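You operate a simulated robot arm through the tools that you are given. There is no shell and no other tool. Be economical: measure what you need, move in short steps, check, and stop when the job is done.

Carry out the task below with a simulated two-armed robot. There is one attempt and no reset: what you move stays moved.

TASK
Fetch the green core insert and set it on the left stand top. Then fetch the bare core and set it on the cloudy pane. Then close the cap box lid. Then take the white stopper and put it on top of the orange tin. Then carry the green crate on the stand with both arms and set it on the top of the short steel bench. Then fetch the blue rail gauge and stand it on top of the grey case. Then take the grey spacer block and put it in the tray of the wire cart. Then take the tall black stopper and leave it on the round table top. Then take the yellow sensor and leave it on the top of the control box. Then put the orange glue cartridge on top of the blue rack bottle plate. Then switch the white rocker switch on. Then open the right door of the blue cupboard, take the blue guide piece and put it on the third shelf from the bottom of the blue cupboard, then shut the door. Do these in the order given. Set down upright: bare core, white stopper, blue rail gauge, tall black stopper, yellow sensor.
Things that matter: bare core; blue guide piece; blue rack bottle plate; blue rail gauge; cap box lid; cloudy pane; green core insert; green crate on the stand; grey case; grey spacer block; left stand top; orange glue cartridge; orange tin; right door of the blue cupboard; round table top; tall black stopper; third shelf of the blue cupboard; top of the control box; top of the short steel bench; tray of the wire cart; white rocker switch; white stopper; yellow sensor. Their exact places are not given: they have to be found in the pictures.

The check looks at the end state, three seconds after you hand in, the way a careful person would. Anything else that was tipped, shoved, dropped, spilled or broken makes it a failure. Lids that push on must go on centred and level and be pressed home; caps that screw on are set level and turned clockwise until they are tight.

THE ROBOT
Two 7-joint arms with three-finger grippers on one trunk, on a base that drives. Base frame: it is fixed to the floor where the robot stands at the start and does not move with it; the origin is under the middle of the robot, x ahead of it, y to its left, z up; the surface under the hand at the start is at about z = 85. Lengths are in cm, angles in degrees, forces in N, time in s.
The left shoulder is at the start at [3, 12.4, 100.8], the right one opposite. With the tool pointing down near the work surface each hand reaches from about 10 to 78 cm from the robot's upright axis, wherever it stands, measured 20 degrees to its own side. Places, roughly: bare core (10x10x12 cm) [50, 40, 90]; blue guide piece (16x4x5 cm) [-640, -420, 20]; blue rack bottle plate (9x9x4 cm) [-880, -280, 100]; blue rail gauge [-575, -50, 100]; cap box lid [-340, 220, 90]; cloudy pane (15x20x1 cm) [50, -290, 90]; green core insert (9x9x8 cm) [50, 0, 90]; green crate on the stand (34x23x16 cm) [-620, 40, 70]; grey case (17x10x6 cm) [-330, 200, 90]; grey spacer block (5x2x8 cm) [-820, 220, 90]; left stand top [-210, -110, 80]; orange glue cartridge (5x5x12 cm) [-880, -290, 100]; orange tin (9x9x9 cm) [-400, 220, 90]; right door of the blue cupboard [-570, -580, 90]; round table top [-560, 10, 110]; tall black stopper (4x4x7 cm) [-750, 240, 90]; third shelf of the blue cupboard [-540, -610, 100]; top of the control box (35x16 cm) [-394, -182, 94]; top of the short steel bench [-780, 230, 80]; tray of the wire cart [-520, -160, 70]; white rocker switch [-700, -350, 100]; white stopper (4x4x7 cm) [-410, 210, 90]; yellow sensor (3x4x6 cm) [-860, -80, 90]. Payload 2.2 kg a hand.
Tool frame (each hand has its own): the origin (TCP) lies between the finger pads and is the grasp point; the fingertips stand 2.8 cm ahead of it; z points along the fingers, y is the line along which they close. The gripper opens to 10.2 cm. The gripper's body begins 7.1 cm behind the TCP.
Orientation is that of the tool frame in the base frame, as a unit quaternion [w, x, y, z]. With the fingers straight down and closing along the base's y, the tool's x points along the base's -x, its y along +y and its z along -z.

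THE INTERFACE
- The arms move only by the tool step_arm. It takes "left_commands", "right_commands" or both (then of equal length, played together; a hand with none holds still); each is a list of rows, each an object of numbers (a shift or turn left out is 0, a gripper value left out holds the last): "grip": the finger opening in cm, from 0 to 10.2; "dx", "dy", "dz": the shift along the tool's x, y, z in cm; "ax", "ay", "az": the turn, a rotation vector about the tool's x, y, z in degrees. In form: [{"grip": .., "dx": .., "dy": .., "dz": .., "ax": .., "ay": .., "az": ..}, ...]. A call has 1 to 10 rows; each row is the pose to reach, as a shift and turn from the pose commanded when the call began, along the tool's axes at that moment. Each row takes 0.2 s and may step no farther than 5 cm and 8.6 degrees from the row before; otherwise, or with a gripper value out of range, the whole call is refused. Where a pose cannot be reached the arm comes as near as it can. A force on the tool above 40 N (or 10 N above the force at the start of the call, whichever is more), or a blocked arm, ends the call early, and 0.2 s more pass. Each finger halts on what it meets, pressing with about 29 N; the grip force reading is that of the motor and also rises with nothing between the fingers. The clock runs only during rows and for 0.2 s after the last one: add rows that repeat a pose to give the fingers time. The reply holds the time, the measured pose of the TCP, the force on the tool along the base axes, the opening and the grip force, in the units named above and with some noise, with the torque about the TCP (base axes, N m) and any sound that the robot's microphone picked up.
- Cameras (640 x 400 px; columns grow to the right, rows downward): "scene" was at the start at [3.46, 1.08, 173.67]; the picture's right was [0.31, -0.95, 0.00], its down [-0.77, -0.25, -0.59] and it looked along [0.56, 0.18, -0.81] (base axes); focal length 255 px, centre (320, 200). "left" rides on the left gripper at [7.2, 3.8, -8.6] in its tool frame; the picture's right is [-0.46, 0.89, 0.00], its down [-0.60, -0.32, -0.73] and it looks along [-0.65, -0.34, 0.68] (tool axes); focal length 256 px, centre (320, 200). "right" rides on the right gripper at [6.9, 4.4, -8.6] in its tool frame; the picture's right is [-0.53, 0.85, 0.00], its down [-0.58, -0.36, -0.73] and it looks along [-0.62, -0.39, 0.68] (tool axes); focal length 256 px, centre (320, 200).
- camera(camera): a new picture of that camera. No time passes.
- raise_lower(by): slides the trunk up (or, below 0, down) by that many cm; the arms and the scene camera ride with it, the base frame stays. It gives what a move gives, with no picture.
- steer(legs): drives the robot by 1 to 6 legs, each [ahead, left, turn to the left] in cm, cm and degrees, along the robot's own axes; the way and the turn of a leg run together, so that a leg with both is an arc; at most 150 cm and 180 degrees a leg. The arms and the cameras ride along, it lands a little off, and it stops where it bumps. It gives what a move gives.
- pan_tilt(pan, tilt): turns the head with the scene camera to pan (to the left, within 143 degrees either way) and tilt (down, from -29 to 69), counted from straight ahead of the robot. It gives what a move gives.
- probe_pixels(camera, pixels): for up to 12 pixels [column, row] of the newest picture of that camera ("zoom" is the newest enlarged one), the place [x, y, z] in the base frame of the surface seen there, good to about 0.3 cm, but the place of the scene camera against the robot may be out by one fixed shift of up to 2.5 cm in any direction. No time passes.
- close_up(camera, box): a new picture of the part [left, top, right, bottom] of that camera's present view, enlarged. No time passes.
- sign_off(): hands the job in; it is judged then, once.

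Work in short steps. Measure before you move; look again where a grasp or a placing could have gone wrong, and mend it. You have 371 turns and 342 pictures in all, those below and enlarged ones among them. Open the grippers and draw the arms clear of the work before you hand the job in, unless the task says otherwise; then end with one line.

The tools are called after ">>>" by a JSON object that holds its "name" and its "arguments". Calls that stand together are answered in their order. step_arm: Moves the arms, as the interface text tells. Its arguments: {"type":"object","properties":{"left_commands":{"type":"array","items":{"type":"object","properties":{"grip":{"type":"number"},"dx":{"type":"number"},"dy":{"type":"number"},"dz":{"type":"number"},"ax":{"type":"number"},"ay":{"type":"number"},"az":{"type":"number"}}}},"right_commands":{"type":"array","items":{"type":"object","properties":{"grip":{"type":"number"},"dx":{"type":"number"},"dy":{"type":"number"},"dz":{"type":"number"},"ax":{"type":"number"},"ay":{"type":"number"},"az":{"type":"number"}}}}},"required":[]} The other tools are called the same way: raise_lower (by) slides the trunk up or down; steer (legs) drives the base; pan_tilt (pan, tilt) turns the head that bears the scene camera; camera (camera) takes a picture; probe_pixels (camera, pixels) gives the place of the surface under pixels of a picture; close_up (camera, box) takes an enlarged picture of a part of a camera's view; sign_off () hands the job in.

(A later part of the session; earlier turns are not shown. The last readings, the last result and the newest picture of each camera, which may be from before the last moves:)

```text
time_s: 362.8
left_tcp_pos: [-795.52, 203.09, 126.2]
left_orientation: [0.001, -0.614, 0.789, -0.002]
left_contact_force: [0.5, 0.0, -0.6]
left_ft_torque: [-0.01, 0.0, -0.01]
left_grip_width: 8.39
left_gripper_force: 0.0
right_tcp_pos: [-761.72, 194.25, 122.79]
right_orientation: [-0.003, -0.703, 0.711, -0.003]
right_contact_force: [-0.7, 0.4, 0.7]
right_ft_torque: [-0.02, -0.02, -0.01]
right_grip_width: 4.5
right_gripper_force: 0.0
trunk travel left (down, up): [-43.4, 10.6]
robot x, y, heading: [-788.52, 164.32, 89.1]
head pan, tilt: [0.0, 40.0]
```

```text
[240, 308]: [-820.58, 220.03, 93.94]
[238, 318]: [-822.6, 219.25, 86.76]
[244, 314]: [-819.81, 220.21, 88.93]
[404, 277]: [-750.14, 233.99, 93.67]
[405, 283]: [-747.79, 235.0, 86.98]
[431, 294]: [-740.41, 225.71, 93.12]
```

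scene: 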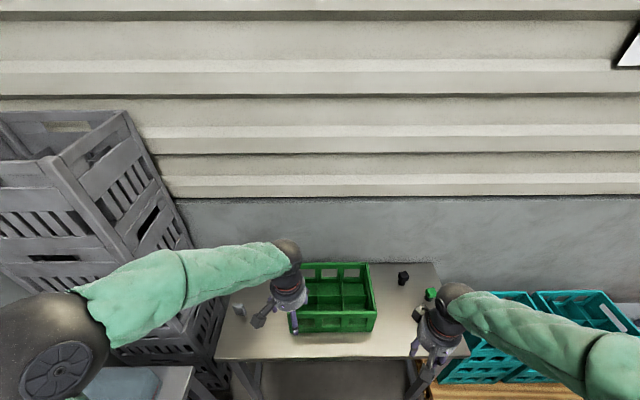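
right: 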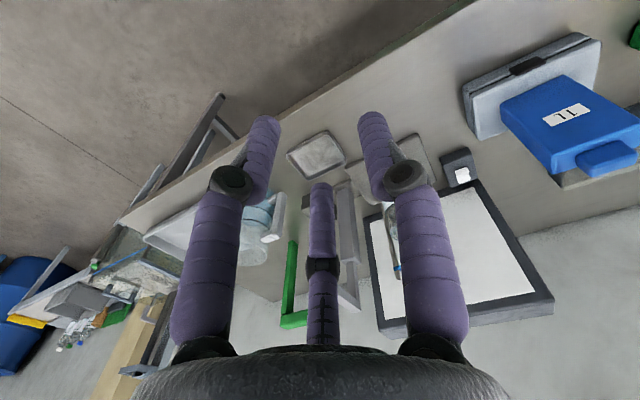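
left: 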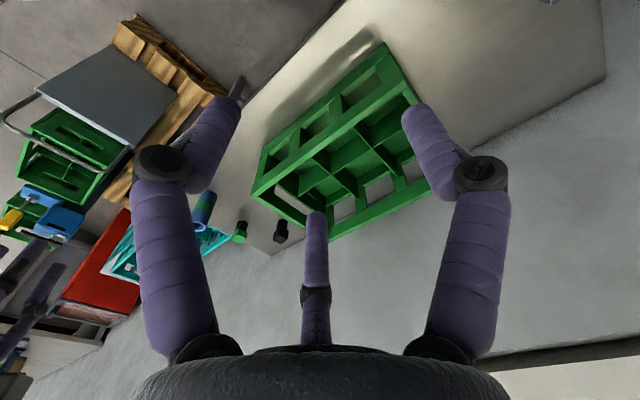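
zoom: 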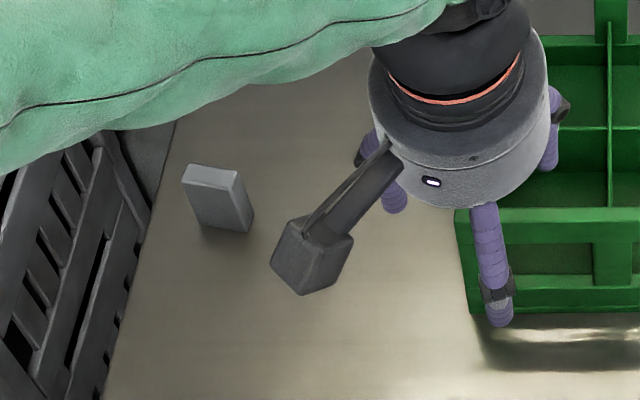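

Spacer ≈ (−821,221), thin along y. I rotate the left hand 76° and move it above the block.

>>> {"name": "step_arm", "arguments": {"left_commands": [{"az": 8.4, "dx": -1, "dy": 2.7, "grip": 7}, {"az": 16.8, "dx": -2, "dy": 5.4}, {"az": 25.2, "dx": -3, "dy": 8.1}, {"az": 33.6, "dx": -4, "dy": 10.8}, {"az": 42, "dx": -5, "dy": 13.5}, {"az": 50.4, "dx": -6, "dy": 16.2}, {"az": 58.8, "dx": -7, "dy": 18.9}, {"az": 67.2, "dx": -8, "dy": 21.6}, {"az": 75.6, "dx": -9, "dy": 24.3}, {"az": 75.8, "dx": -9.7, "dy": 26.7}]}}

>>> {"name": "camera", "arguments": {"camera": "left"}}

```text
time_s: 365.0
left_tcp_pos: [-818.94, 218.99, 125.93]
left_orientation: [0.002, 0.001, 1.0, 0.0]
left_contact_force: [0.5, 0.0, 0.1]
left_ft_torque: [-0.03, -0.04, 0.0]
left_grip_width: 7.0
left_gripper_force: 0.0
right_tcp_pos: [-761.73, 194.07, 122.89]
right_orientation: [-0.004, -0.703, 0.711, -0.004]
right_contact_force: [-0.3, 0.0, 0.3]
right_ft_torque: [-0.03, -0.01, -0.01]
right_grip_width: 4.5
right_gripper_force: 0.0
trunk travel left (down, up): [-43.4, 10.6]
robot x, y, heading: [-788.64, 164.69, 89.1]
head pan, tilt: [0.0, 40.0]
```

```text
237 pictures are left
```

left: 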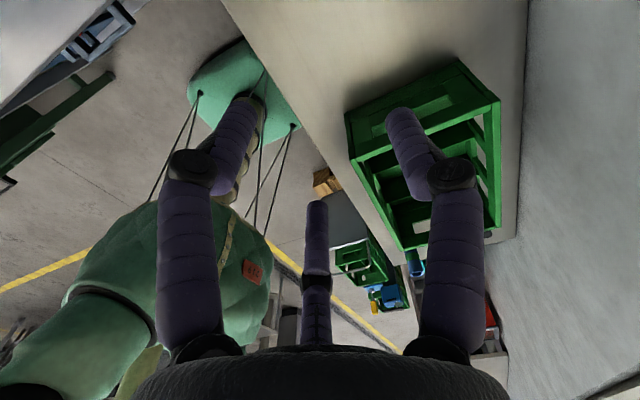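

The block is out of view below; I descend to z≈104 (still 9 cm above it) and look.

>>> {"name": "step_arm", "arguments": {"left_commands": [{"dz": 4}, {"dz": 8}, {"dz": 12}, {"dz": 16}, {"dz": 20}, {"dz": 22}, {"dz": 22}]}}

>>> {"name": "camera", "arguments": {"camera": "left"}}

```text
time_s: 366.6
left_tcp_pos: [-818.88, 218.76, 104.06]
left_orientation: [0.002, 0.0, 1.0, 0.0]
left_contact_force: [0.1, -0.2, 0.4]
left_ft_torque: [0.01, 0.01, -0.01]
left_grip_width: 7.0
left_gripper_force: 0.0
right_tcp_pos: [-761.71, 194.11, 122.76]
right_orientation: [-0.002, -0.704, 0.711, -0.003]
right_contact_force: [0.2, 0.0, 0.5]
right_ft_torque: [0.02, -0.02, 0.02]
right_grip_width: 4.53
right_gripper_force: 0.0
trunk travel left (down, up): [-43.4, 10.6]
robot x, y, heading: [-788.33, 164.66, 89.2]
head pan, tilt: [0.0, 40.0]
```

```text
236 pictures are left
```

left: 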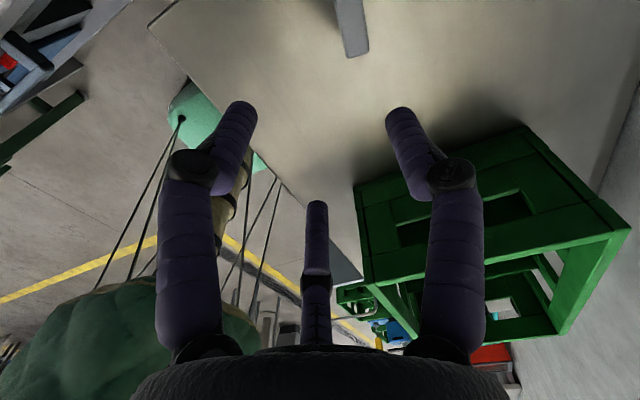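

>>> {"name": "probe_pixels", "arguments": {"camera": "left", "pixels": [[348, 53], [366, 50], [344, 25], [338, 3], [360, 20], [364, 3], [355, 40]]}}

>>> {"name": "close_up", "arguments": {"camera": "left", "box": [300, 0, 400, 70]}}

```text
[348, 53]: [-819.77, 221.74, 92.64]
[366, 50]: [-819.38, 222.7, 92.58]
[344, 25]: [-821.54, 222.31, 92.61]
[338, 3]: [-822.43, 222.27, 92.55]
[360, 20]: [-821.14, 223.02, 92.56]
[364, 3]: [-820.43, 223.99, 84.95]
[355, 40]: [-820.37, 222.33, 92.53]
```

```text
5.71 times, centred on (350, 35) of left
```

zoom: 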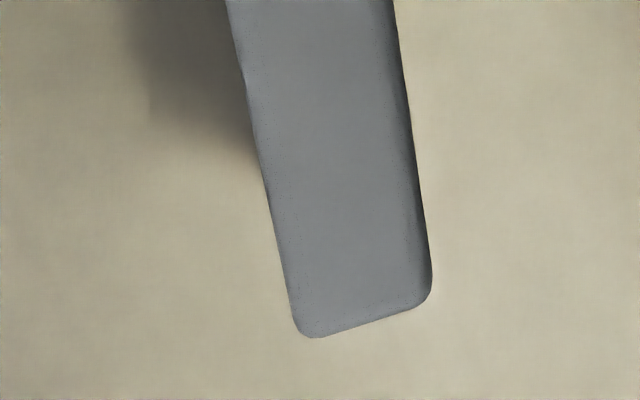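

The block end shows; I shift the hand 6 cm toward −x to see it whole.

>>> {"name": "step_arm", "arguments": {"left_commands": [{"dx": 3, "dz": -2}, {"dx": 6, "dz": -4}, {"dx": 6, "dz": -4}]}}

>>> {"name": "close_up", "arguments": {"camera": "left", "box": [280, 0, 440, 110]}}

```text
time_s: 367.4
left_tcp_pos: [-824.98, 218.85, 108.08]
left_orientation: [0.002, 0.0, 1.0, 0.001]
left_contact_force: [0.3, -0.5, 0.3]
left_ft_torque: [0.0, 0.01, -0.01]
left_grip_width: 7.01
left_gripper_force: 0.1
right_tcp_pos: [-761.75, 194.23, 122.65]
right_orientation: [-0.004, -0.704, 0.711, -0.004]
right_contact_force: [-0.6, 0.8, -0.3]
right_ft_torque: [0.01, -0.01, 0.02]
right_grip_width: 4.47
right_gripper_force: 0.1
trunk travel left (down, up): [-43.4, 10.6]
robot x, y, heading: [-788.69, 164.71, 89.4]
head pan, tilt: [0.0, 40.0]
```

```text
3.64 times, centred on (360, 55) of left
```

zoom: 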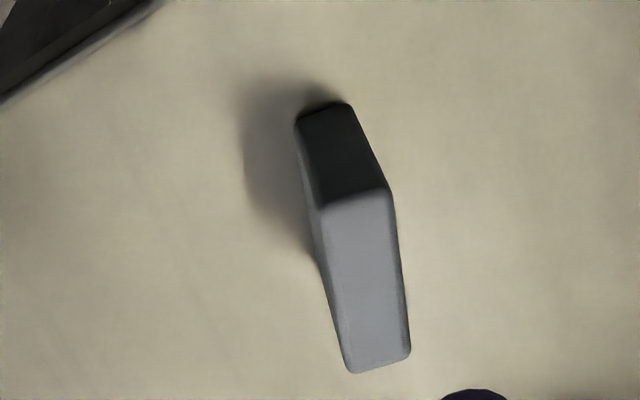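

>>> {"name": "probe_pixels", "arguments": {"camera": "zoom", "pixels": [[325, 212], [385, 197], [350, 365], [405, 350], [335, 290], [398, 270], [360, 280]]}}

```text
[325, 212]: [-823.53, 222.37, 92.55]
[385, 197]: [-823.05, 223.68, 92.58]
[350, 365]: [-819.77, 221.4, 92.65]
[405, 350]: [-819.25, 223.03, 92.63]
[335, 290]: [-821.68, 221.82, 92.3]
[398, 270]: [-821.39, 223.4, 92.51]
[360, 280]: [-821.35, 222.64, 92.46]
```

Block centre (−821.4,222.6), axis −12°, top 92.6. I align (az +12), move over it, descend and grip at z 90.

>>> {"name": "step_arm", "arguments": {"left_commands": [{"dx": -2, "dy": 2, "az": 6}, {"dx": -3.5, "dy": 3.45, "az": 12}, {"dx": -3.5, "dy": 3.45, "az": 12, "dz": 5}, {"dx": -3.5, "dy": 3.45, "az": 12, "dz": 10}, {"dx": -3.5, "dy": 3.45, "az": 12, "dz": 14}, {"dx": -3.5, "dy": 3.45, "az": 12, "dz": 18}, {"dx": -3.5, "dy": 3.45, "az": 12, "dz": 18, "grip": 4}, {"dx": -3.5, "dy": 3.45, "az": 12, "dz": 18, "grip": 1}, {"dx": -3.5, "dy": 3.45, "az": 12, "dz": 18}, {"dx": -3.5, "dy": 3.45, "az": 12, "dz": 18}]}}

>>> {"name": "camera", "arguments": {"camera": "left"}}

```text
time_s: 369.6
left_tcp_pos: [-821.32, 222.24, 90.07]
left_orientation: [0.002, 0.104, 0.995, 0.0]
left_contact_force: [0.0, 0.4, 0.9]
left_ft_torque: [-0.02, -0.01, -0.02]
left_grip_width: 2.18
left_gripper_force: 28.5
right_tcp_pos: [-761.74, 194.16, 122.8]
right_orientation: [-0.003, -0.703, 0.711, -0.003]
right_contact_force: [-1.2, 0.0, -0.6]
right_ft_torque: [0.02, 0.01, 0.02]
right_grip_width: 4.5
right_gripper_force: 0.2
trunk travel left (down, up): [-43.4, 10.6]
robot x, y, heading: [-788.6, 164.49, 89.4]
head pan, tilt: [0.0, 40.0]
```

```text
233 pictures are left
```

left: 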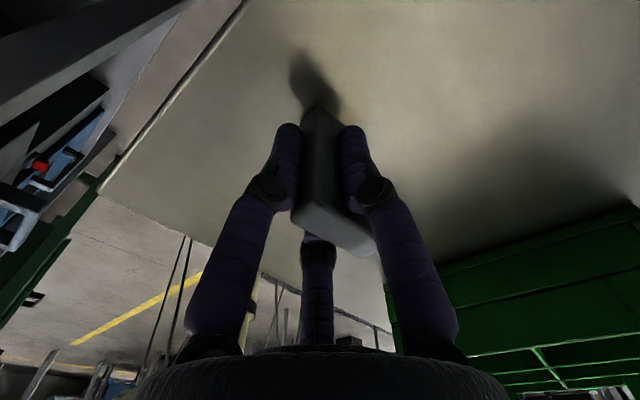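

Gripped (2.2). I lift, retract and turn the hand back toward neutral.

>>> {"name": "step_arm", "arguments": {"left_commands": [{"dz": -4}, {"dz": -8}, {"dz": -12}, {"dz": -16}, {"dz": -20}, {"dz": -24}, {"dz": -28}, {"dz": -32}, {"dz": -34, "az": -8, "dy": -3}, {"dz": -34, "az": -16, "dy": -6}]}}

>>> {"name": "step_arm", "arguments": {"left_commands": [{"az": -8.5, "dy": -3, "dx": -2}, {"az": -17, "dy": -6, "dx": -4}, {"az": -25.5, "dy": -9, "dx": -6}, {"az": -34, "dy": -11, "dx": -9}, {"az": -42.5, "dy": -12, "dx": -12}, {"az": -51, "dy": -13, "dx": -15}, {"az": -59.5, "dy": -14, "dx": -18}, {"az": -68, "dy": -14, "dx": -20}, {"az": -76.5, "dy": -14, "dx": -22}, {"az": -85, "dy": -14, "dx": -22}]}}

>>> {"name": "camera", "arguments": {"camera": "left"}}

```text
time_s: 371.8
left_tcp_pos: [-822.7, 216.2, 124.09]
left_orientation: [0.002, -0.036, 0.999, 0.0]
left_contact_force: [0.5, -0.2, -0.2]
left_ft_torque: [0.03, -0.03, 0.0]
left_grip_width: 2.16
left_gripper_force: 29.0
right_tcp_pos: [-761.75, 194.17, 122.74]
right_orientation: [-0.004, -0.703, 0.711, -0.003]
right_contact_force: [-0.3, -0.3, -0.5]
right_ft_torque: [0.03, 0.03, -0.02]
right_grip_width: 4.48
right_gripper_force: 0.1
trunk travel left (down, up): [-43.4, 10.6]
robot x, y, heading: [-788.36, 164.51, 89.2]
head pan, tilt: [0.0, 40.0]
```

```text
time_s: 374.0
left_tcp_pos: [-799.93, 204.07, 124.23]
left_orientation: [0.001, -0.702, 0.712, -0.001]
left_contact_force: [-0.2, 0.0, -1.4]
left_ft_torque: [-0.03, 0.01, 0.01]
left_grip_width: 2.13
left_gripper_force: 28.6
right_tcp_pos: [-761.7, 194.13, 122.74]
right_orientation: [-0.004, -0.703, 0.711, -0.003]
right_contact_force: [0.4, -0.7, -0.2]
right_ft_torque: [0.02, -0.03, -0.01]
right_grip_width: 4.51
right_gripper_force: 0.1
trunk travel left (down, up): [-43.4, 10.6]
robot x, y, heading: [-788.39, 164.27, 89.1]
head pan, tilt: [0.0, 40.0]
```

```text
232 pictures are left
```

left: 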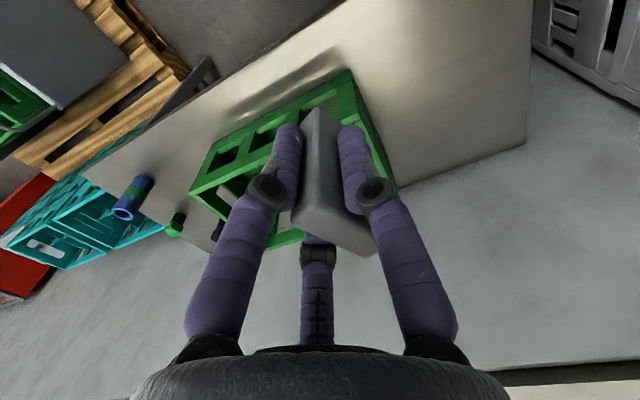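

Spacer held. I back off and drive to (−418,94), then face −y to look for the wire cart.

>>> {"name": "steer", "arguments": {"legs": [[-70, 0, 0], [0, 0, -89.2], [150, 0, 0], [150, 0, 0], [68, 0, 0], [0, 0, -90]]}}

>>> {"name": "pan_tilt", "arguments": {"pan": 0, "tilt": 25}}

>>> {"name": "camera", "arguments": {"camera": "scene"}}

```text
time_s: 402.9
left_tcp_pos: [-407.45, 59.53, 124.12]
left_orientation: [-0.001, 0.708, 0.706, -0.001]
left_contact_force: [0.0, 0.5, 0.5]
left_ft_torque: [0.01, -0.01, 0.02]
left_grip_width: 2.13
left_gripper_force: 29.1
right_tcp_pos: [-445.57, 68.7, 122.66]
right_orientation: [-0.003, 0.706, 0.708, 0.003]
right_contact_force: [0.0, 0.3, -0.8]
right_ft_torque: [0.01, 0.01, 0.02]
right_grip_width: 4.48
right_gripper_force: 0.0
trunk travel left (down, up): [-43.4, 10.6]
robot x, y, heading: [-419.24, 99.21, -89.9]
head pan, tilt: [0.0, 40.0]
```

```text
time_s: 403.7
left_tcp_pos: [-407.45, 59.43, 124.2]
left_orientation: [-0.001, 0.707, 0.707, -0.001]
left_contact_force: [0.5, 0.2, -0.6]
left_ft_torque: [0.02, -0.01, 0.01]
left_grip_width: 2.14
left_gripper_force: 29.2
right_tcp_pos: [-445.6, 68.74, 122.7]
right_orientation: [-0.003, 0.706, 0.708, 0.003]
right_contact_force: [0.9, -0.2, 0.3]
right_ft_torque: [0.01, 0.0, 0.0]
right_grip_width: 4.5
right_gripper_force: 0.1
trunk travel left (down, up): [-43.4, 10.6]
robot x, y, heading: [-419.57, 98.49, -90.0]
head pan, tilt: [0.0, 25.0]
```

```text
231 pictures are left
```

scene: 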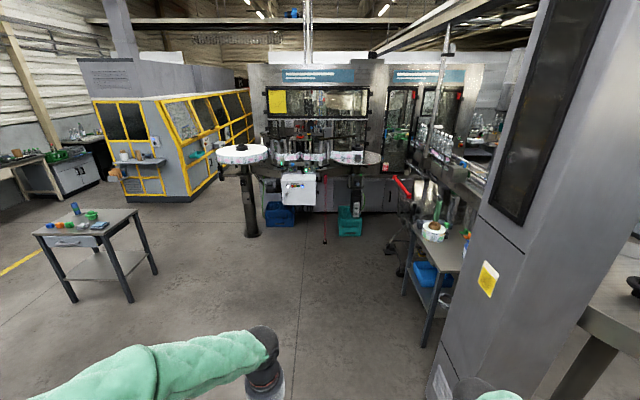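

>>> {"name": "probe_pixels", "arguments": {"camera": "scene", "pixels": [[298, 180], [402, 186], [420, 340], [432, 265], [440, 380], [320, 205], [280, 222], [350, 235], [395, 245], [250, 232], [398, 275], [300, 200]]}}

>>> {"name": "close_up", "arguments": {"camera": "scene", "box": [340, 150, 500, 290]}}

```text
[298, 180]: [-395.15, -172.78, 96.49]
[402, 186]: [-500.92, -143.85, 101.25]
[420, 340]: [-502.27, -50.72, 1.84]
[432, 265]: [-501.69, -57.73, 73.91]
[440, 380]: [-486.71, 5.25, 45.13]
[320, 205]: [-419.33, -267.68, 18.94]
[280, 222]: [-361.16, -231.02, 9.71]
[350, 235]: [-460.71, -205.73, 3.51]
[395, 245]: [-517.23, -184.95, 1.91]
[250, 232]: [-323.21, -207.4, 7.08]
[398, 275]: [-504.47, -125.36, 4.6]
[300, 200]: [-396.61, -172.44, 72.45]
```

```text
2.86 times, centred on (420, 220) of scene
```

zoom: 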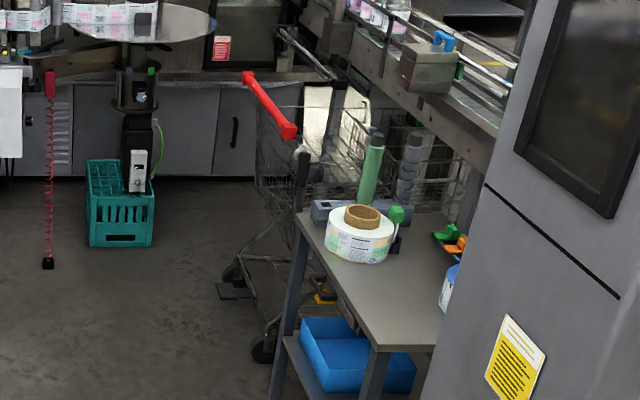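

The cart's red handle is at x≈−501, y≈−145; the basket lies under the conveyor side. I go to (−455,−155) facing −x, avoiding the control box and pillar.

>>> {"name": "steer", "arguments": {"legs": [[150, 0, 0], [10, 0, 0], [0, 0, -90], [34, 0, 0], [0, 88, 0]]}}

>>> {"name": "pan_tilt", "arguments": {"pan": 0, "tilt": 45}}

>>> {"name": "camera", "arguments": {"camera": "scene"}}

```text
time_s: 421.8
left_tcp_pos: [-492.11, -161.55, 124.22]
left_orientation: [-0.002, 1.0, 0.0, 0.0]
left_contact_force: [-0.1, -0.2, -1.2]
left_ft_torque: [-0.04, 0.01, -0.06]
left_grip_width: 2.13
left_gripper_force: 29.0
right_tcp_pos: [-483.0, -123.29, 122.7]
right_orientation: [0.0, 1.0, 0.005, 0.004]
right_contact_force: [0.0, 0.5, -0.4]
right_ft_torque: [0.06, -0.01, -0.01]
right_grip_width: 4.5
right_gripper_force: 0.0
trunk travel left (down, up): [-43.4, 10.6]
robot x, y, heading: [-452.99, -149.56, -179.8]
head pan, tilt: [0.0, 25.0]
```

```text
time_s: 422.6
left_tcp_pos: [-492.11, -161.52, 124.22]
left_orientation: [-0.001, 1.0, 0.0, 0.001]
left_contact_force: [-0.4, -0.1, -1.9]
left_ft_torque: [0.03, -0.04, 0.0]
left_grip_width: 2.15
left_gripper_force: 28.8
right_tcp_pos: [-482.88, -123.26, 122.77]
right_orientation: [0.0, 1.0, 0.004, 0.005]
right_contact_force: [0.1, -0.1, -0.2]
right_ft_torque: [-0.02, 0.01, 0.02]
right_grip_width: 4.48
right_gripper_force: 0.0
trunk travel left (down, up): [-43.4, 10.6]
robot x, y, heading: [-452.47, -149.42, -179.7]
head pan, tilt: [0.0, 45.0]
```

```text
229 pictures are left
```

scene: 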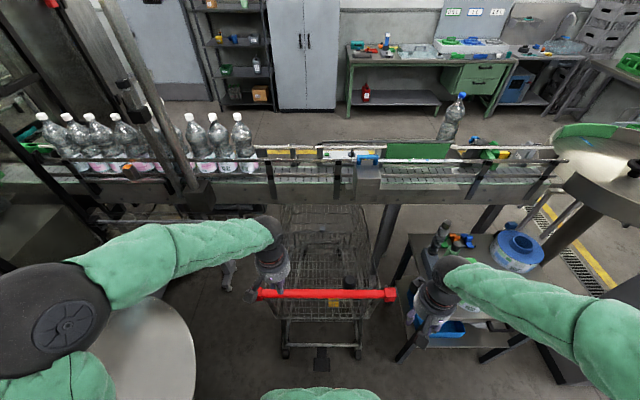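

>>> {"name": "close_up", "arguments": {"camera": "scene", "box": [240, 190, 420, 320]}}

>>> {"name": "camera", "arguments": {"camera": "left"}}

>>> {"name": "camera", "arguments": {"camera": "right"}}

```text
3.08 times, centred on (330, 255) of scene
```

zoom: 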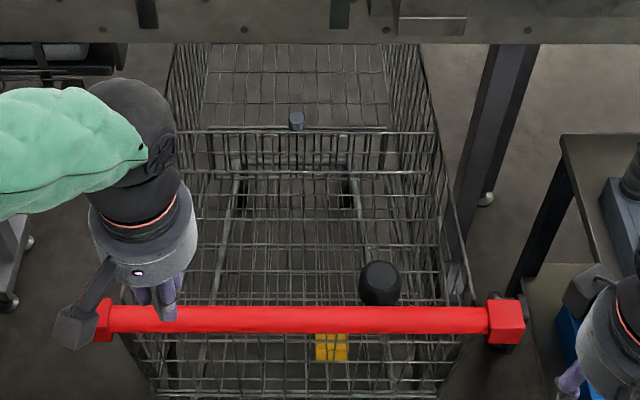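

```text
227 pictures are left
```

left: 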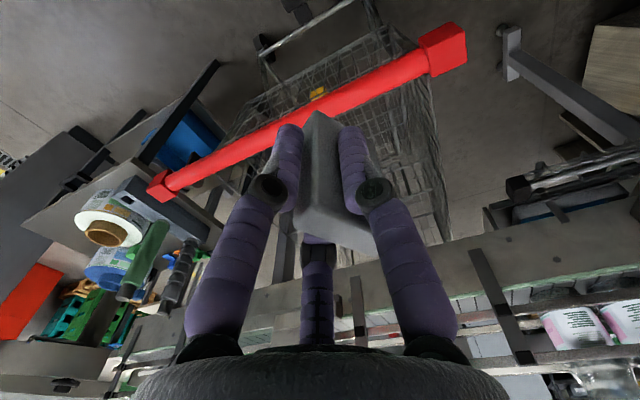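

```text
226 pictures are left
```

right: 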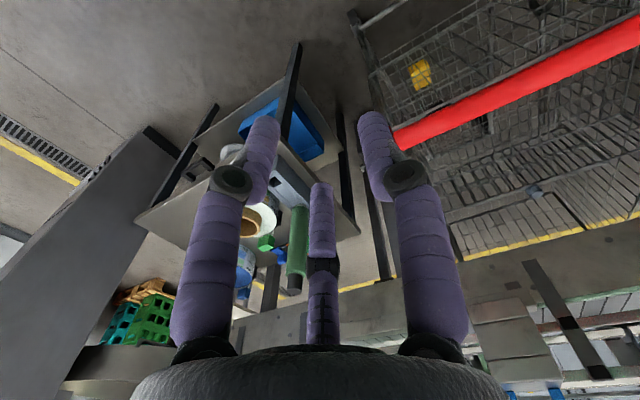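

I probe the basket structure to find the tray level (z≈70).

>>> {"name": "probe_pixels", "arguments": {"camera": "zoom", "pixels": [[290, 95], [250, 75], [290, 130], [295, 168], [300, 207], [290, 245], [300, 270], [240, 180], [380, 285], [297, 122], [170, 100], [430, 130]]}}

>>> {"name": "probe_pixels", "arguments": {"camera": "right", "pixels": [[535, 190], [560, 110], [500, 130], [480, 170], [590, 130], [560, 170], [520, 180], [600, 60], [450, 120], [420, 75]]}}

```text
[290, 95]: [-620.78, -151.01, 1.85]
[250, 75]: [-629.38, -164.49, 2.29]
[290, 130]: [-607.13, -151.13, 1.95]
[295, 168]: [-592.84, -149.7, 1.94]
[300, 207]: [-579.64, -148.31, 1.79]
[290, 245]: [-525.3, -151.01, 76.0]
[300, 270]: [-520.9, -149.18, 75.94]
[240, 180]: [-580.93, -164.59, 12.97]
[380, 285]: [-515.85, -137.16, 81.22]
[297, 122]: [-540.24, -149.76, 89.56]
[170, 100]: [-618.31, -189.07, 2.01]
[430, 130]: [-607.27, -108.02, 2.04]
```

```text
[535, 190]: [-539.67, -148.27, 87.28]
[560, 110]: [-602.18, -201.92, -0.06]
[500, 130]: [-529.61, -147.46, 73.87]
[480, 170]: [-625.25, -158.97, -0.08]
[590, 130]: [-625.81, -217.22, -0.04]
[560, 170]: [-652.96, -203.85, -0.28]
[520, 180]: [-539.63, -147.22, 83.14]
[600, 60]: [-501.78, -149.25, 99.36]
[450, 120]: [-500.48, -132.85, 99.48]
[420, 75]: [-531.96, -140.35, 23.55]
```

There is a tray at z≈74 just behind the handle. I zoom closer to see its outline.

>>> {"name": "close_up", "arguments": {"camera": "scene", "box": [285, 220, 375, 290]}}

>>> {"name": "close_up", "arguments": {"camera": "right", "box": [430, 60, 640, 230]}}

```text
5.71 times, centred on (330, 255) of scene
```

zoom: 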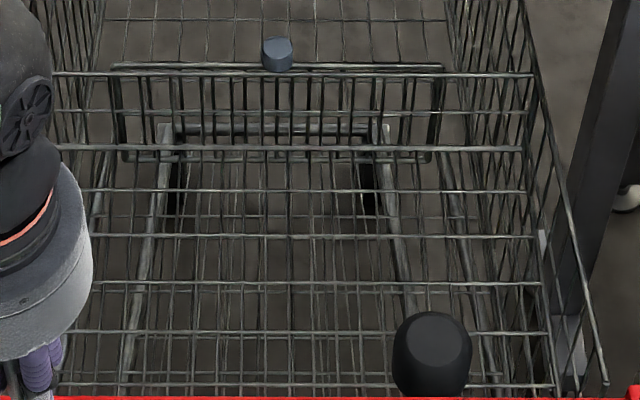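

```text
2.35 times, centred on (535, 145) of right
```

zoom: 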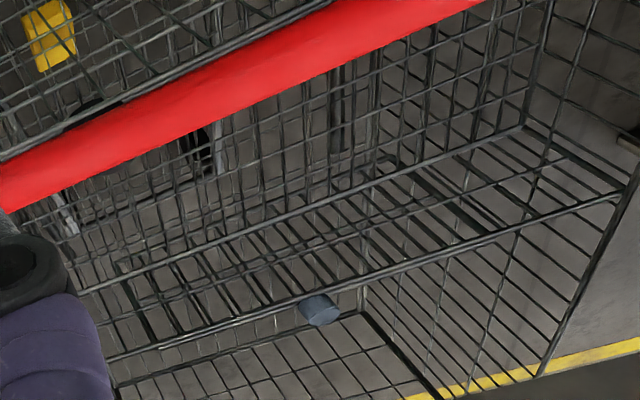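

The tray is an open wire mesh. I bring the block above it (still high) and look with the left camera to measure wire pitch.

>>> {"name": "step_arm", "arguments": {"left_commands": [{"dx": -5, "dy": -2}, {"dx": -9, "dy": -4}, {"dx": -13, "dy": -6}, {"dx": -13, "dy": -6}]}}

>>> {"name": "close_up", "arguments": {"camera": "left", "box": [200, 0, 560, 220]}}

```text
refused: row 1 steps farther than a row can; nothing moved
```

```text
1.78 times, centred on (380, 110) of left
```

zoom: 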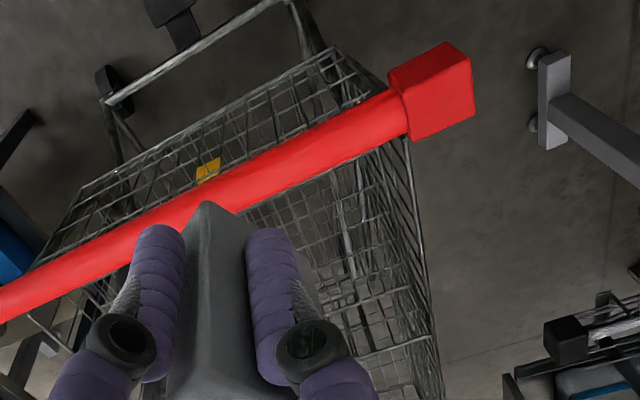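

>>> {"name": "step_arm", "arguments": {"left_commands": [{"dx": -4, "dy": -1.5}, {"dx": -8, "dy": -3}, {"dx": -12, "dy": -4.5}, {"dx": -15, "dy": -6}, {"dx": -15, "dy": -6, "dz": 4}, {"dx": -15, "dy": -6, "dz": 8}, {"dx": -15, "dy": -6, "dz": 8}]}}

>>> {"name": "camera", "arguments": {"camera": "left"}}

>>> {"name": "camera", "arguments": {"camera": "right"}}

```text
time_s: 424.2
left_tcp_pos: [-507.1, -155.67, 116.08]
left_orientation: [-0.002, 1.0, 0.0, -0.001]
left_contact_force: [-0.2, -0.2, -1.6]
left_ft_torque: [-0.03, 0.01, 0.01]
left_grip_width: 2.13
left_gripper_force: 29.3
right_tcp_pos: [-482.85, -123.24, 122.7]
right_orientation: [0.0, 1.0, 0.003, 0.004]
right_contact_force: [-0.3, 0.8, 1.1]
right_ft_torque: [0.03, 0.02, 0.0]
right_grip_width: 4.51
right_gripper_force: 0.1
trunk travel left (down, up): [-43.4, 10.6]
robot x, y, heading: [-452.59, -149.59, -179.5]
head pan, tilt: [0.0, 45.0]
```

```text
222 pictures are left
```

left: 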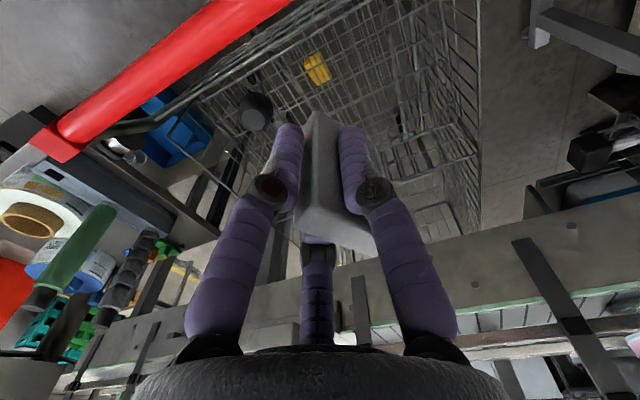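

```text
221 pictures are left
```

right: 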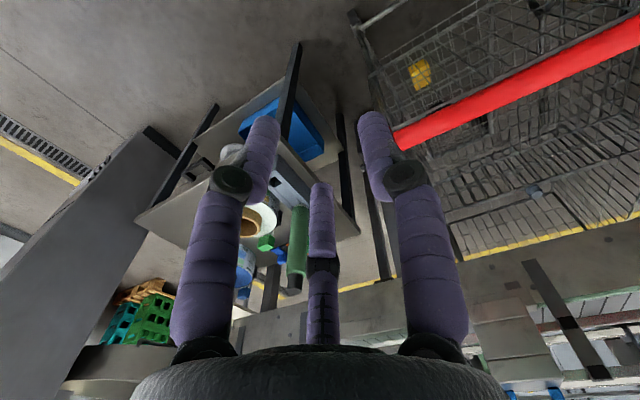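

>>> {"name": "close_up", "arguments": {"camera": "left", "box": [220, 0, 500, 240]}}

```text
1.67 times, centred on (360, 120) of left
```

zoom: 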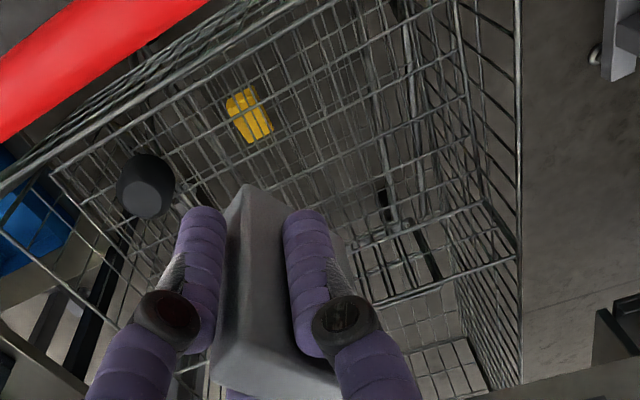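

>>> {"name": "probe_pixels", "arguments": {"camera": "zoom", "pixels": [[52, 172], [95, 150], [180, 95], [230, 65], [290, 125], [322, 108], [345, 150], [300, 170], [360, 245], [400, 222], [145, 210], [250, 115]]}}

```text
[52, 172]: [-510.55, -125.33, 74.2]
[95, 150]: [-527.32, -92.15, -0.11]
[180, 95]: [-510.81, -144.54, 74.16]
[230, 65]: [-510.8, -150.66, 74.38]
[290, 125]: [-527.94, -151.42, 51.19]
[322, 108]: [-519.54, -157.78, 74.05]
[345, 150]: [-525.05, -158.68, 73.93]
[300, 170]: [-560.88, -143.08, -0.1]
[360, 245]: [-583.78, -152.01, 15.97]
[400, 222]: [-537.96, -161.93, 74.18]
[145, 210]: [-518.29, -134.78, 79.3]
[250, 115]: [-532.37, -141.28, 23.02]
```

The mesh cells (~5 cm) could let an upright 4.5×1.7 block slip through, so I will lay the block down. I tilt the hand 60° about its x axis (wrist toward −y).

>>> {"name": "step_arm", "arguments": {"left_commands": [{"ax": 8.5, "dz": -3}, {"ax": 17, "dz": -4}, {"ax": 25.5, "dz": -4}, {"ax": 34, "dz": -4}, {"ax": 42.5, "dz": -4}, {"ax": 51, "dz": -4}, {"ax": 58, "dz": -4}, {"ax": 58, "dz": -4}]}}

>>> {"name": "camera", "arguments": {"camera": "scene"}}

>>> {"name": "camera", "arguments": {"camera": "left"}}

```text
time_s: 426.0
left_tcp_pos: [-507.09, -155.56, 120.31]
left_orientation: [-0.487, 0.873, 0.0, 0.0]
left_contact_force: [0.2, -0.4, -0.7]
left_ft_torque: [-0.02, 0.0, 0.02]
left_grip_width: 2.11
left_gripper_force: 29.3
right_tcp_pos: [-482.94, -123.26, 122.75]
right_orientation: [0.0, 1.0, 0.004, 0.004]
right_contact_force: [-0.9, -0.4, 0.9]
right_ft_torque: [-0.04, -0.01, 0.0]
right_grip_width: 4.51
right_gripper_force: 0.1
trunk travel left (down, up): [-43.4, 10.6]
robot x, y, heading: [-452.56, -149.31, -179.9]
head pan, tilt: [0.0, 45.0]
```

```text
219 pictures are left
```

scene: 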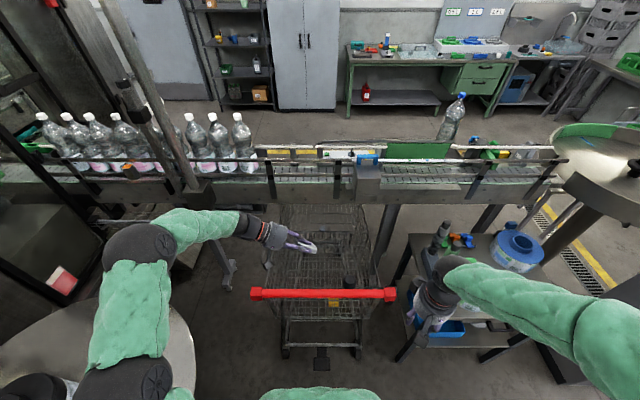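

```text
218 pictures are left
```

left: 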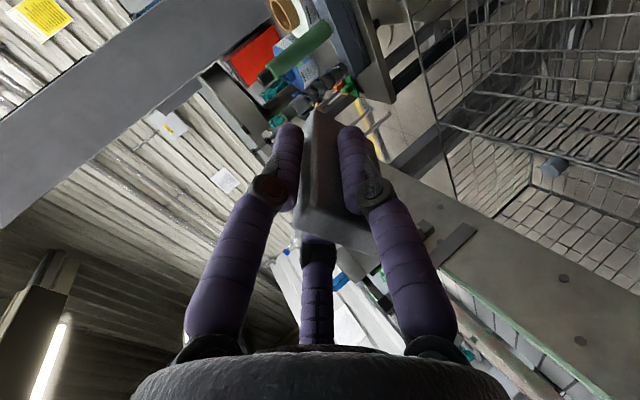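

The tilt works. Now I need the basket's side wall position and height before lowering; I zoom and probe.

>>> {"name": "close_up", "arguments": {"camera": "scene", "box": [220, 190, 420, 310]}}

```text
3.20 times, centred on (320, 250) of scene
```

zoom: 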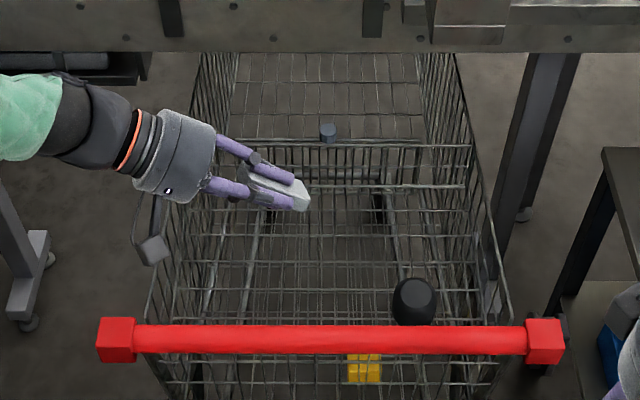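

>>> {"name": "probe_pixels", "arguments": {"camera": "zoom", "pixels": [[512, 300], [490, 200], [470, 130], [458, 60], [147, 295], [468, 147], [470, 185], [476, 287], [165, 290], [328, 130], [330, 145], [120, 340]]}}

```text
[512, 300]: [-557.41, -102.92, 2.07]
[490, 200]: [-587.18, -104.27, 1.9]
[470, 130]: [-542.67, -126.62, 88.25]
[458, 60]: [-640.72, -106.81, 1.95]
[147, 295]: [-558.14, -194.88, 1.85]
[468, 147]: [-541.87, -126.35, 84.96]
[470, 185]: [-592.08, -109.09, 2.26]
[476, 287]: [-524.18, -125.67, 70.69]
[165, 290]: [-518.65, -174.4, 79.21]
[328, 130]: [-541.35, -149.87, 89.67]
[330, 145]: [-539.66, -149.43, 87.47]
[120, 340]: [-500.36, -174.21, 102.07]
```

Left wall is at y≈−173 with top ≈87–90. I reduce the tilt to ~48° and shift to (−527,−145), still high.

>>> {"name": "step_arm", "arguments": {"left_commands": [{"dx": -4, "dy": -1.1, "dz": 1.8, "ax": -3}, {"dx": -8, "dy": -2.2, "dz": 3.6, "ax": -6}, {"dx": -12, "dy": -3.3, "dz": 5.4, "ax": -9}, {"dx": -16, "dy": -4.4, "dz": 7.2, "ax": -10}, {"dx": -20, "dy": -5.5, "dz": 8.9, "ax": -10}, {"dx": -20, "dy": -5.5, "dz": 8.9, "ax": -10}]}}

```text
time_s: 427.4
left_tcp_pos: [-527.01, -145.28, 120.41]
left_orientation: [-0.409, 0.913, -0.001, 0.0]
left_contact_force: [0.2, 0.0, -0.7]
left_ft_torque: [0.03, 0.02, -0.01]
left_grip_width: 2.13
left_gripper_force: 29.0
right_tcp_pos: [-482.82, -123.34, 122.71]
right_orientation: [0.0, 1.0, 0.003, 0.004]
right_contact_force: [0.2, -0.5, 0.6]
right_ft_torque: [0.01, 0.01, -0.02]
right_grip_width: 4.52
right_gripper_force: 0.1
trunk travel left (down, up): [-43.4, 10.6]
robot x, y, heading: [-452.83, -149.59, -179.7]
head pan, tilt: [0.0, 45.0]
```

I descend with the arm (keeping the shoulder high) 36 cm, then check.

>>> {"name": "step_arm", "arguments": {"left_commands": [{"dy": 3.36, "dz": 2.99}, {"dy": 6.72, "dz": 5.98}, {"dy": 10.1, "dz": 8.98}, {"dy": 13.4, "dz": 11.97}, {"dy": 16.8, "dz": 14.96}, {"dy": 20.2, "dz": 17.95}, {"dy": 23.5, "dz": 20.95}, {"dy": 26.9, "dz": 23.94}, {"dy": 26.9, "dz": 23.94}]}}

>>> {"name": "camera", "arguments": {"camera": "scene"}}

>>> {"name": "camera", "arguments": {"camera": "left"}}

```text
time_s: 429.4
left_tcp_pos: [-519.65, -146.18, 86.09]
left_orientation: [-0.408, 0.913, 0.0, 0.0]
left_contact_force: [0.6, 0.5, -1.1]
left_ft_torque: [-0.03, 0.0, 0.02]
left_grip_width: 2.12
left_gripper_force: 29.0
left hand out of reach, approached as far as the arm can: row 4, 5, 6, 7, 8, 9
right_tcp_pos: [-482.92, -123.28, 122.64]
right_orientation: [0.001, 1.0, 0.002, 0.004]
right_contact_force: [0.0, 0.5, -0.8]
right_ft_torque: [-0.01, 0.01, 0.03]
right_grip_width: 4.49
right_gripper_force: 0.0
trunk travel left (down, up): [-43.4, 10.6]
robot x, y, heading: [-452.87, -149.48, -179.5]
head pan, tilt: [0.0, 45.0]
```

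```text
216 pictures are left
```

scene: 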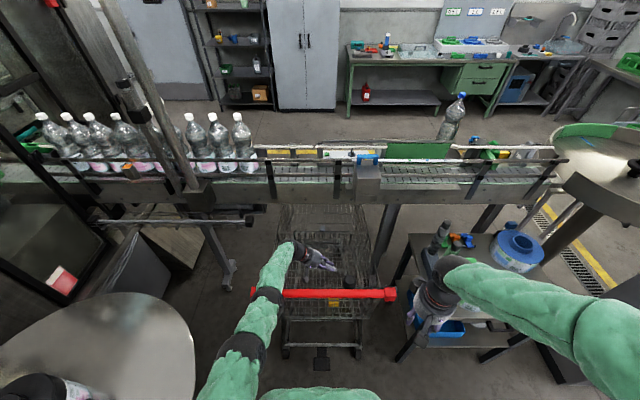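

```text
215 pictures are left
```

left: 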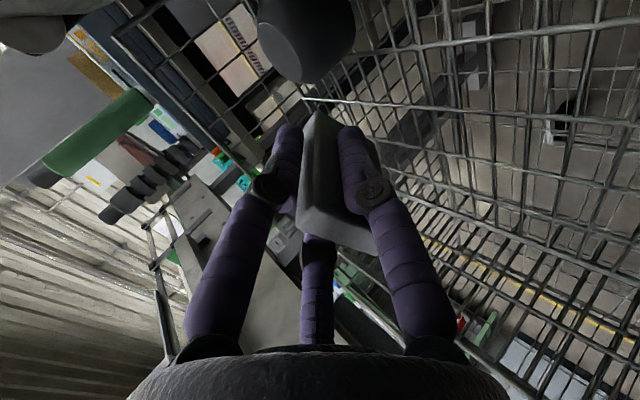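

Reach is limited. I check the forearm's clearance to the handle and the floor space ahead for the base.

>>> {"name": "probe_pixels", "arguments": {"camera": "scene", "pixels": [[266, 296], [272, 280], [262, 315], [300, 294], [258, 290], [322, 360], [290, 345], [355, 350], [235, 350], [290, 252]]}}

>>> {"name": "close_up", "arguments": {"camera": "scene", "box": [220, 220, 400, 350]}}

```text
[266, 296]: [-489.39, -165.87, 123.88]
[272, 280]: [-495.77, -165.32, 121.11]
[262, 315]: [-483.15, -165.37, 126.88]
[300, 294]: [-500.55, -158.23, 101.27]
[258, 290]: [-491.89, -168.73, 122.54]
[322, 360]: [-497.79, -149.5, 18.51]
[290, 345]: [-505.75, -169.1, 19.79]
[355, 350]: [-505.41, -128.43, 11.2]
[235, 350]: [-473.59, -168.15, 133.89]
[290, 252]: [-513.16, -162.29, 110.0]
```

```text
3.08 times, centred on (310, 285) of scene
```

zoom: 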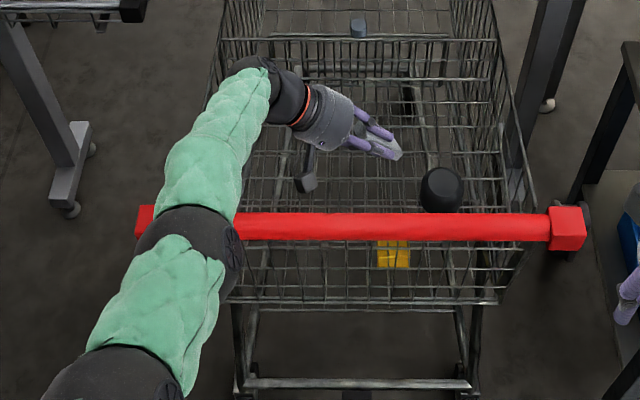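

Clearance is ~9 cm. I drive 6 cm closer and descend the remaining distance.

>>> {"name": "steer", "arguments": {"legs": [[6, 0, 0]]}}

>>> {"name": "step_arm", "arguments": {"left_commands": [{"dy": 1.5, "dz": 1.33, "dx": 1}, {"dy": 3, "dz": 2.66, "dx": 2}, {"dy": 4.1, "dz": 3.66, "dx": 2}, {"dy": 4.1, "dz": 3.66, "dx": 2}]}}

```text
time_s: 430.4
left_tcp_pos: [-525.89, -146.38, 86.02]
left_orientation: [-0.408, 0.913, 0.0, 0.001]
left_contact_force: [-0.8, 0.6, -0.6]
left_ft_torque: [0.01, -0.01, -0.02]
left_grip_width: 2.12
left_gripper_force: 28.8
right_tcp_pos: [-489.03, -123.26, 122.74]
right_orientation: [0.0, 1.0, 0.002, 0.005]
right_contact_force: [-0.9, 0.1, -0.7]
right_ft_torque: [0.02, -0.05, 0.03]
right_grip_width: 4.5
right_gripper_force: 0.1
trunk travel left (down, up): [-43.4, 10.6]
robot x, y, heading: [-458.63, -149.44, -179.5]
head pan, tilt: [0.0, 45.0]
```

```text
time_s: 431.4
left_tcp_pos: [-523.0, -146.45, 81.61]
left_orientation: [-0.408, 0.913, 0.0, 0.0]
left_contact_force: [0.6, -0.1, 0.3]
left_ft_torque: [0.02, -0.04, 0.01]
left_grip_width: 2.11
left_gripper_force: 29.3
left hand out of reach, approached as far as the arm can: row 3, 4
right_tcp_pos: [-488.9, -123.35, 122.74]
right_orientation: [0.0, 1.0, 0.002, 0.005]
right_contact_force: [0.6, 0.9, 1.0]
right_ft_torque: [0.01, -0.04, -0.01]
right_grip_width: 4.51
right_gripper_force: 0.0
trunk travel left (down, up): [-43.4, 10.6]
robot x, y, heading: [-458.62, -149.46, -179.6]
head pan, tilt: [0.0, 45.0]
```

3 cm remain; I lower the trunk by 2.8 cm (forearm clearance allows it) and check.

>>> {"name": "raise_lower", "arguments": {"by": -2.6}}

>>> {"name": "camera", "arguments": {"camera": "left"}}

>>> {"name": "close_up", "arguments": {"camera": "scene", "box": [240, 220, 400, 330]}}

```text
time_s: 432.1
left_tcp_pos: [-523.1, -146.41, 79.42]
left_orientation: [-0.409, 0.913, -0.001, -0.003]
left_contact_force: [3.7, 0.9, 24.6]
left_ft_torque: [0.56, 0.5, -0.09]
left_grip_width: 2.14
left_gripper_force: 28.7
right_tcp_pos: [-488.65, -123.39, 120.14]
right_orientation: [0.001, 1.0, 0.004, 0.004]
right_contact_force: [0.4, -0.2, -0.4]
right_ft_torque: [0.07, -0.02, 0.0]
right_grip_width: 4.52
right_gripper_force: 0.0
trunk travel left (down, up): [-40.8, 13.2]
robot x, y, heading: [-458.45, -149.19, -179.4]
head pan, tilt: [0.0, 45.0]
```

```text
213 pictures are left
```

left: 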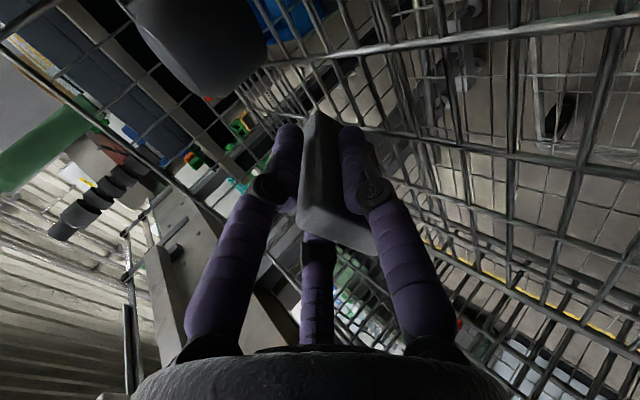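

```text
3.64 times, centred on (320, 275) of scene
```

zoom: 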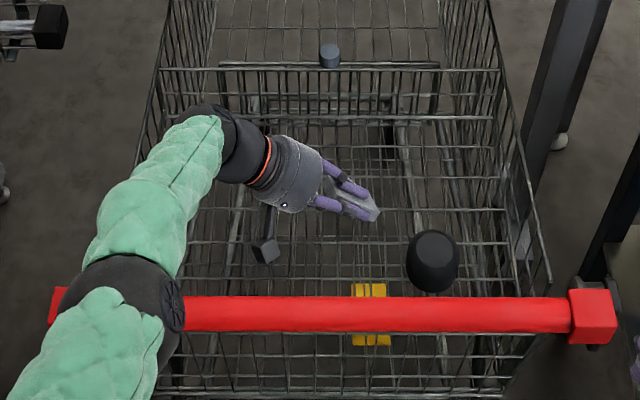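

The block's end touches the tray (24 N). I ease up slightly, open a little, and withdraw backwards along the fingers so the block lies down.

>>> {"name": "step_arm", "arguments": {"left_commands": [{"dy": -0.37, "dz": -0.33}, {"dy": -0.37, "dz": -0.33, "grip": 3.2}, {"dy": -0.37, "dz": -0.33, "grip": 3.6}, {"dy": -0.37, "dz": -1.5}, {"dy": -0.37, "dz": -3}, {"dy": -0.37, "dz": -4.5}, {"dy": -0.37, "dz": -6}, {"dy": -0.37, "dz": -6}]}}

>>> {"name": "camera", "arguments": {"camera": "left"}}

>>> {"name": "close_up", "arguments": {"camera": "scene", "box": [260, 220, 380, 310]}}

```text
time_s: 433.9
left_tcp_pos: [-523.06, -150.64, 83.27]
left_orientation: [-0.409, 0.913, 0.0, 0.0]
left_contact_force: [-0.2, 0.6, -0.9]
left_ft_torque: [-0.03, 0.02, -0.01]
left_grip_width: 3.61
left_gripper_force: 0.4
right_tcp_pos: [-488.89, -123.29, 120.01]
right_orientation: [0.0, 1.0, 0.003, 0.005]
right_contact_force: [0.8, -0.5, -0.2]
right_ft_torque: [-0.01, 0.02, 0.0]
right_grip_width: 4.48
right_gripper_force: 0.0
trunk travel left (down, up): [-40.8, 13.2]
robot x, y, heading: [-458.71, -149.88, -180.0]
head pan, tilt: [0.0, 45.0]
```

```text
211 pictures are left
```

left: 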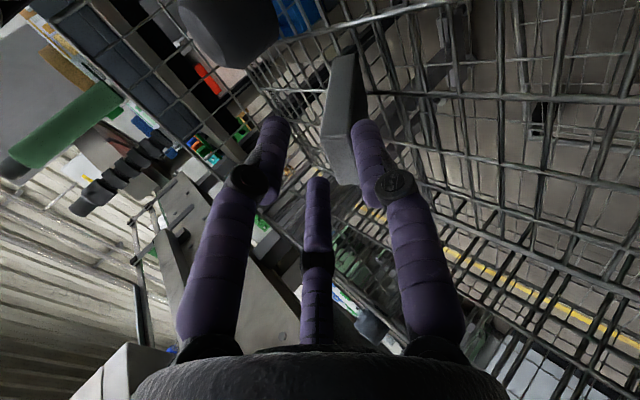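

```text
4.44 times, centred on (320, 265) of scene
```

zoom: 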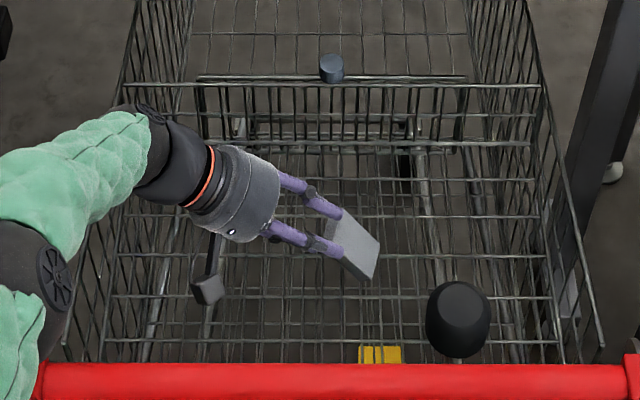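

The block is leaning on the lower finger; I continue withdrawing slowly.

>>> {"name": "step_arm", "arguments": {"left_commands": [{"dz": -1.2}, {"dz": -2.4}, {"dz": -3.6}, {"dz": -4.8}, {"dz": -6}, {"dz": -7}, {"dz": -7}]}}

>>> {"name": "close_up", "arguments": {"camera": "scene", "box": [260, 220, 380, 310]}}

>>> {"name": "camera", "arguments": {"camera": "left"}}

```text
time_s: 435.5
left_tcp_pos: [-523.04, -155.81, 87.96]
left_orientation: [-0.409, 0.913, 0.0, 0.0]
left_contact_force: [-0.6, -0.5, 0.3]
left_ft_torque: [-0.02, 0.01, 0.02]
left_grip_width: 3.62
left_gripper_force: 0.0
right_tcp_pos: [-488.79, -123.33, 120.14]
right_orientation: [0.0, 1.0, 0.003, 0.004]
right_contact_force: [0.0, -1.0, 0.2]
right_ft_torque: [0.02, 0.01, 0.02]
right_grip_width: 4.49
right_gripper_force: 0.0
trunk travel left (down, up): [-40.8, 13.2]
robot x, y, heading: [-458.56, -149.63, -179.6]
head pan, tilt: [0.0, 45.0]
```

```text
4.44 times, centred on (320, 265) of scene
```

zoom: 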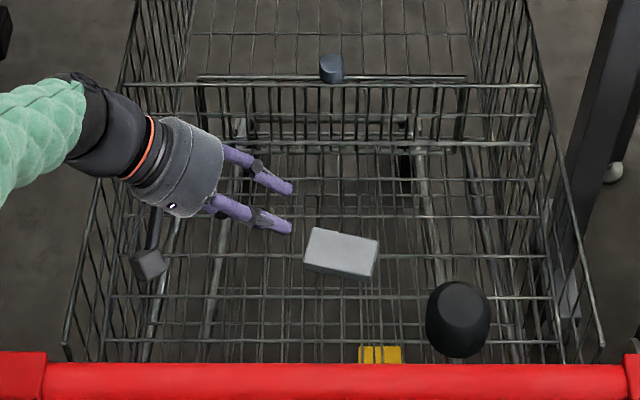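

```text
208 pictures are left
```

left: 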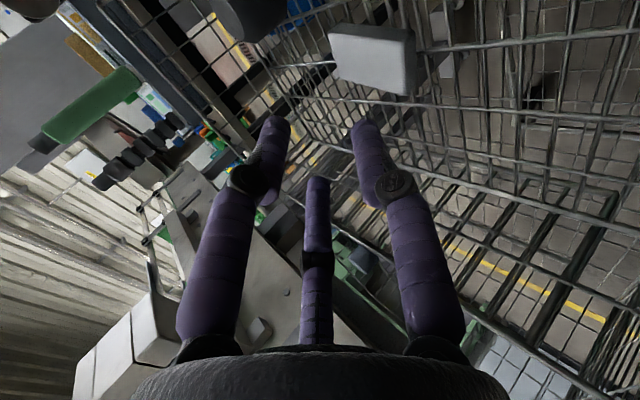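

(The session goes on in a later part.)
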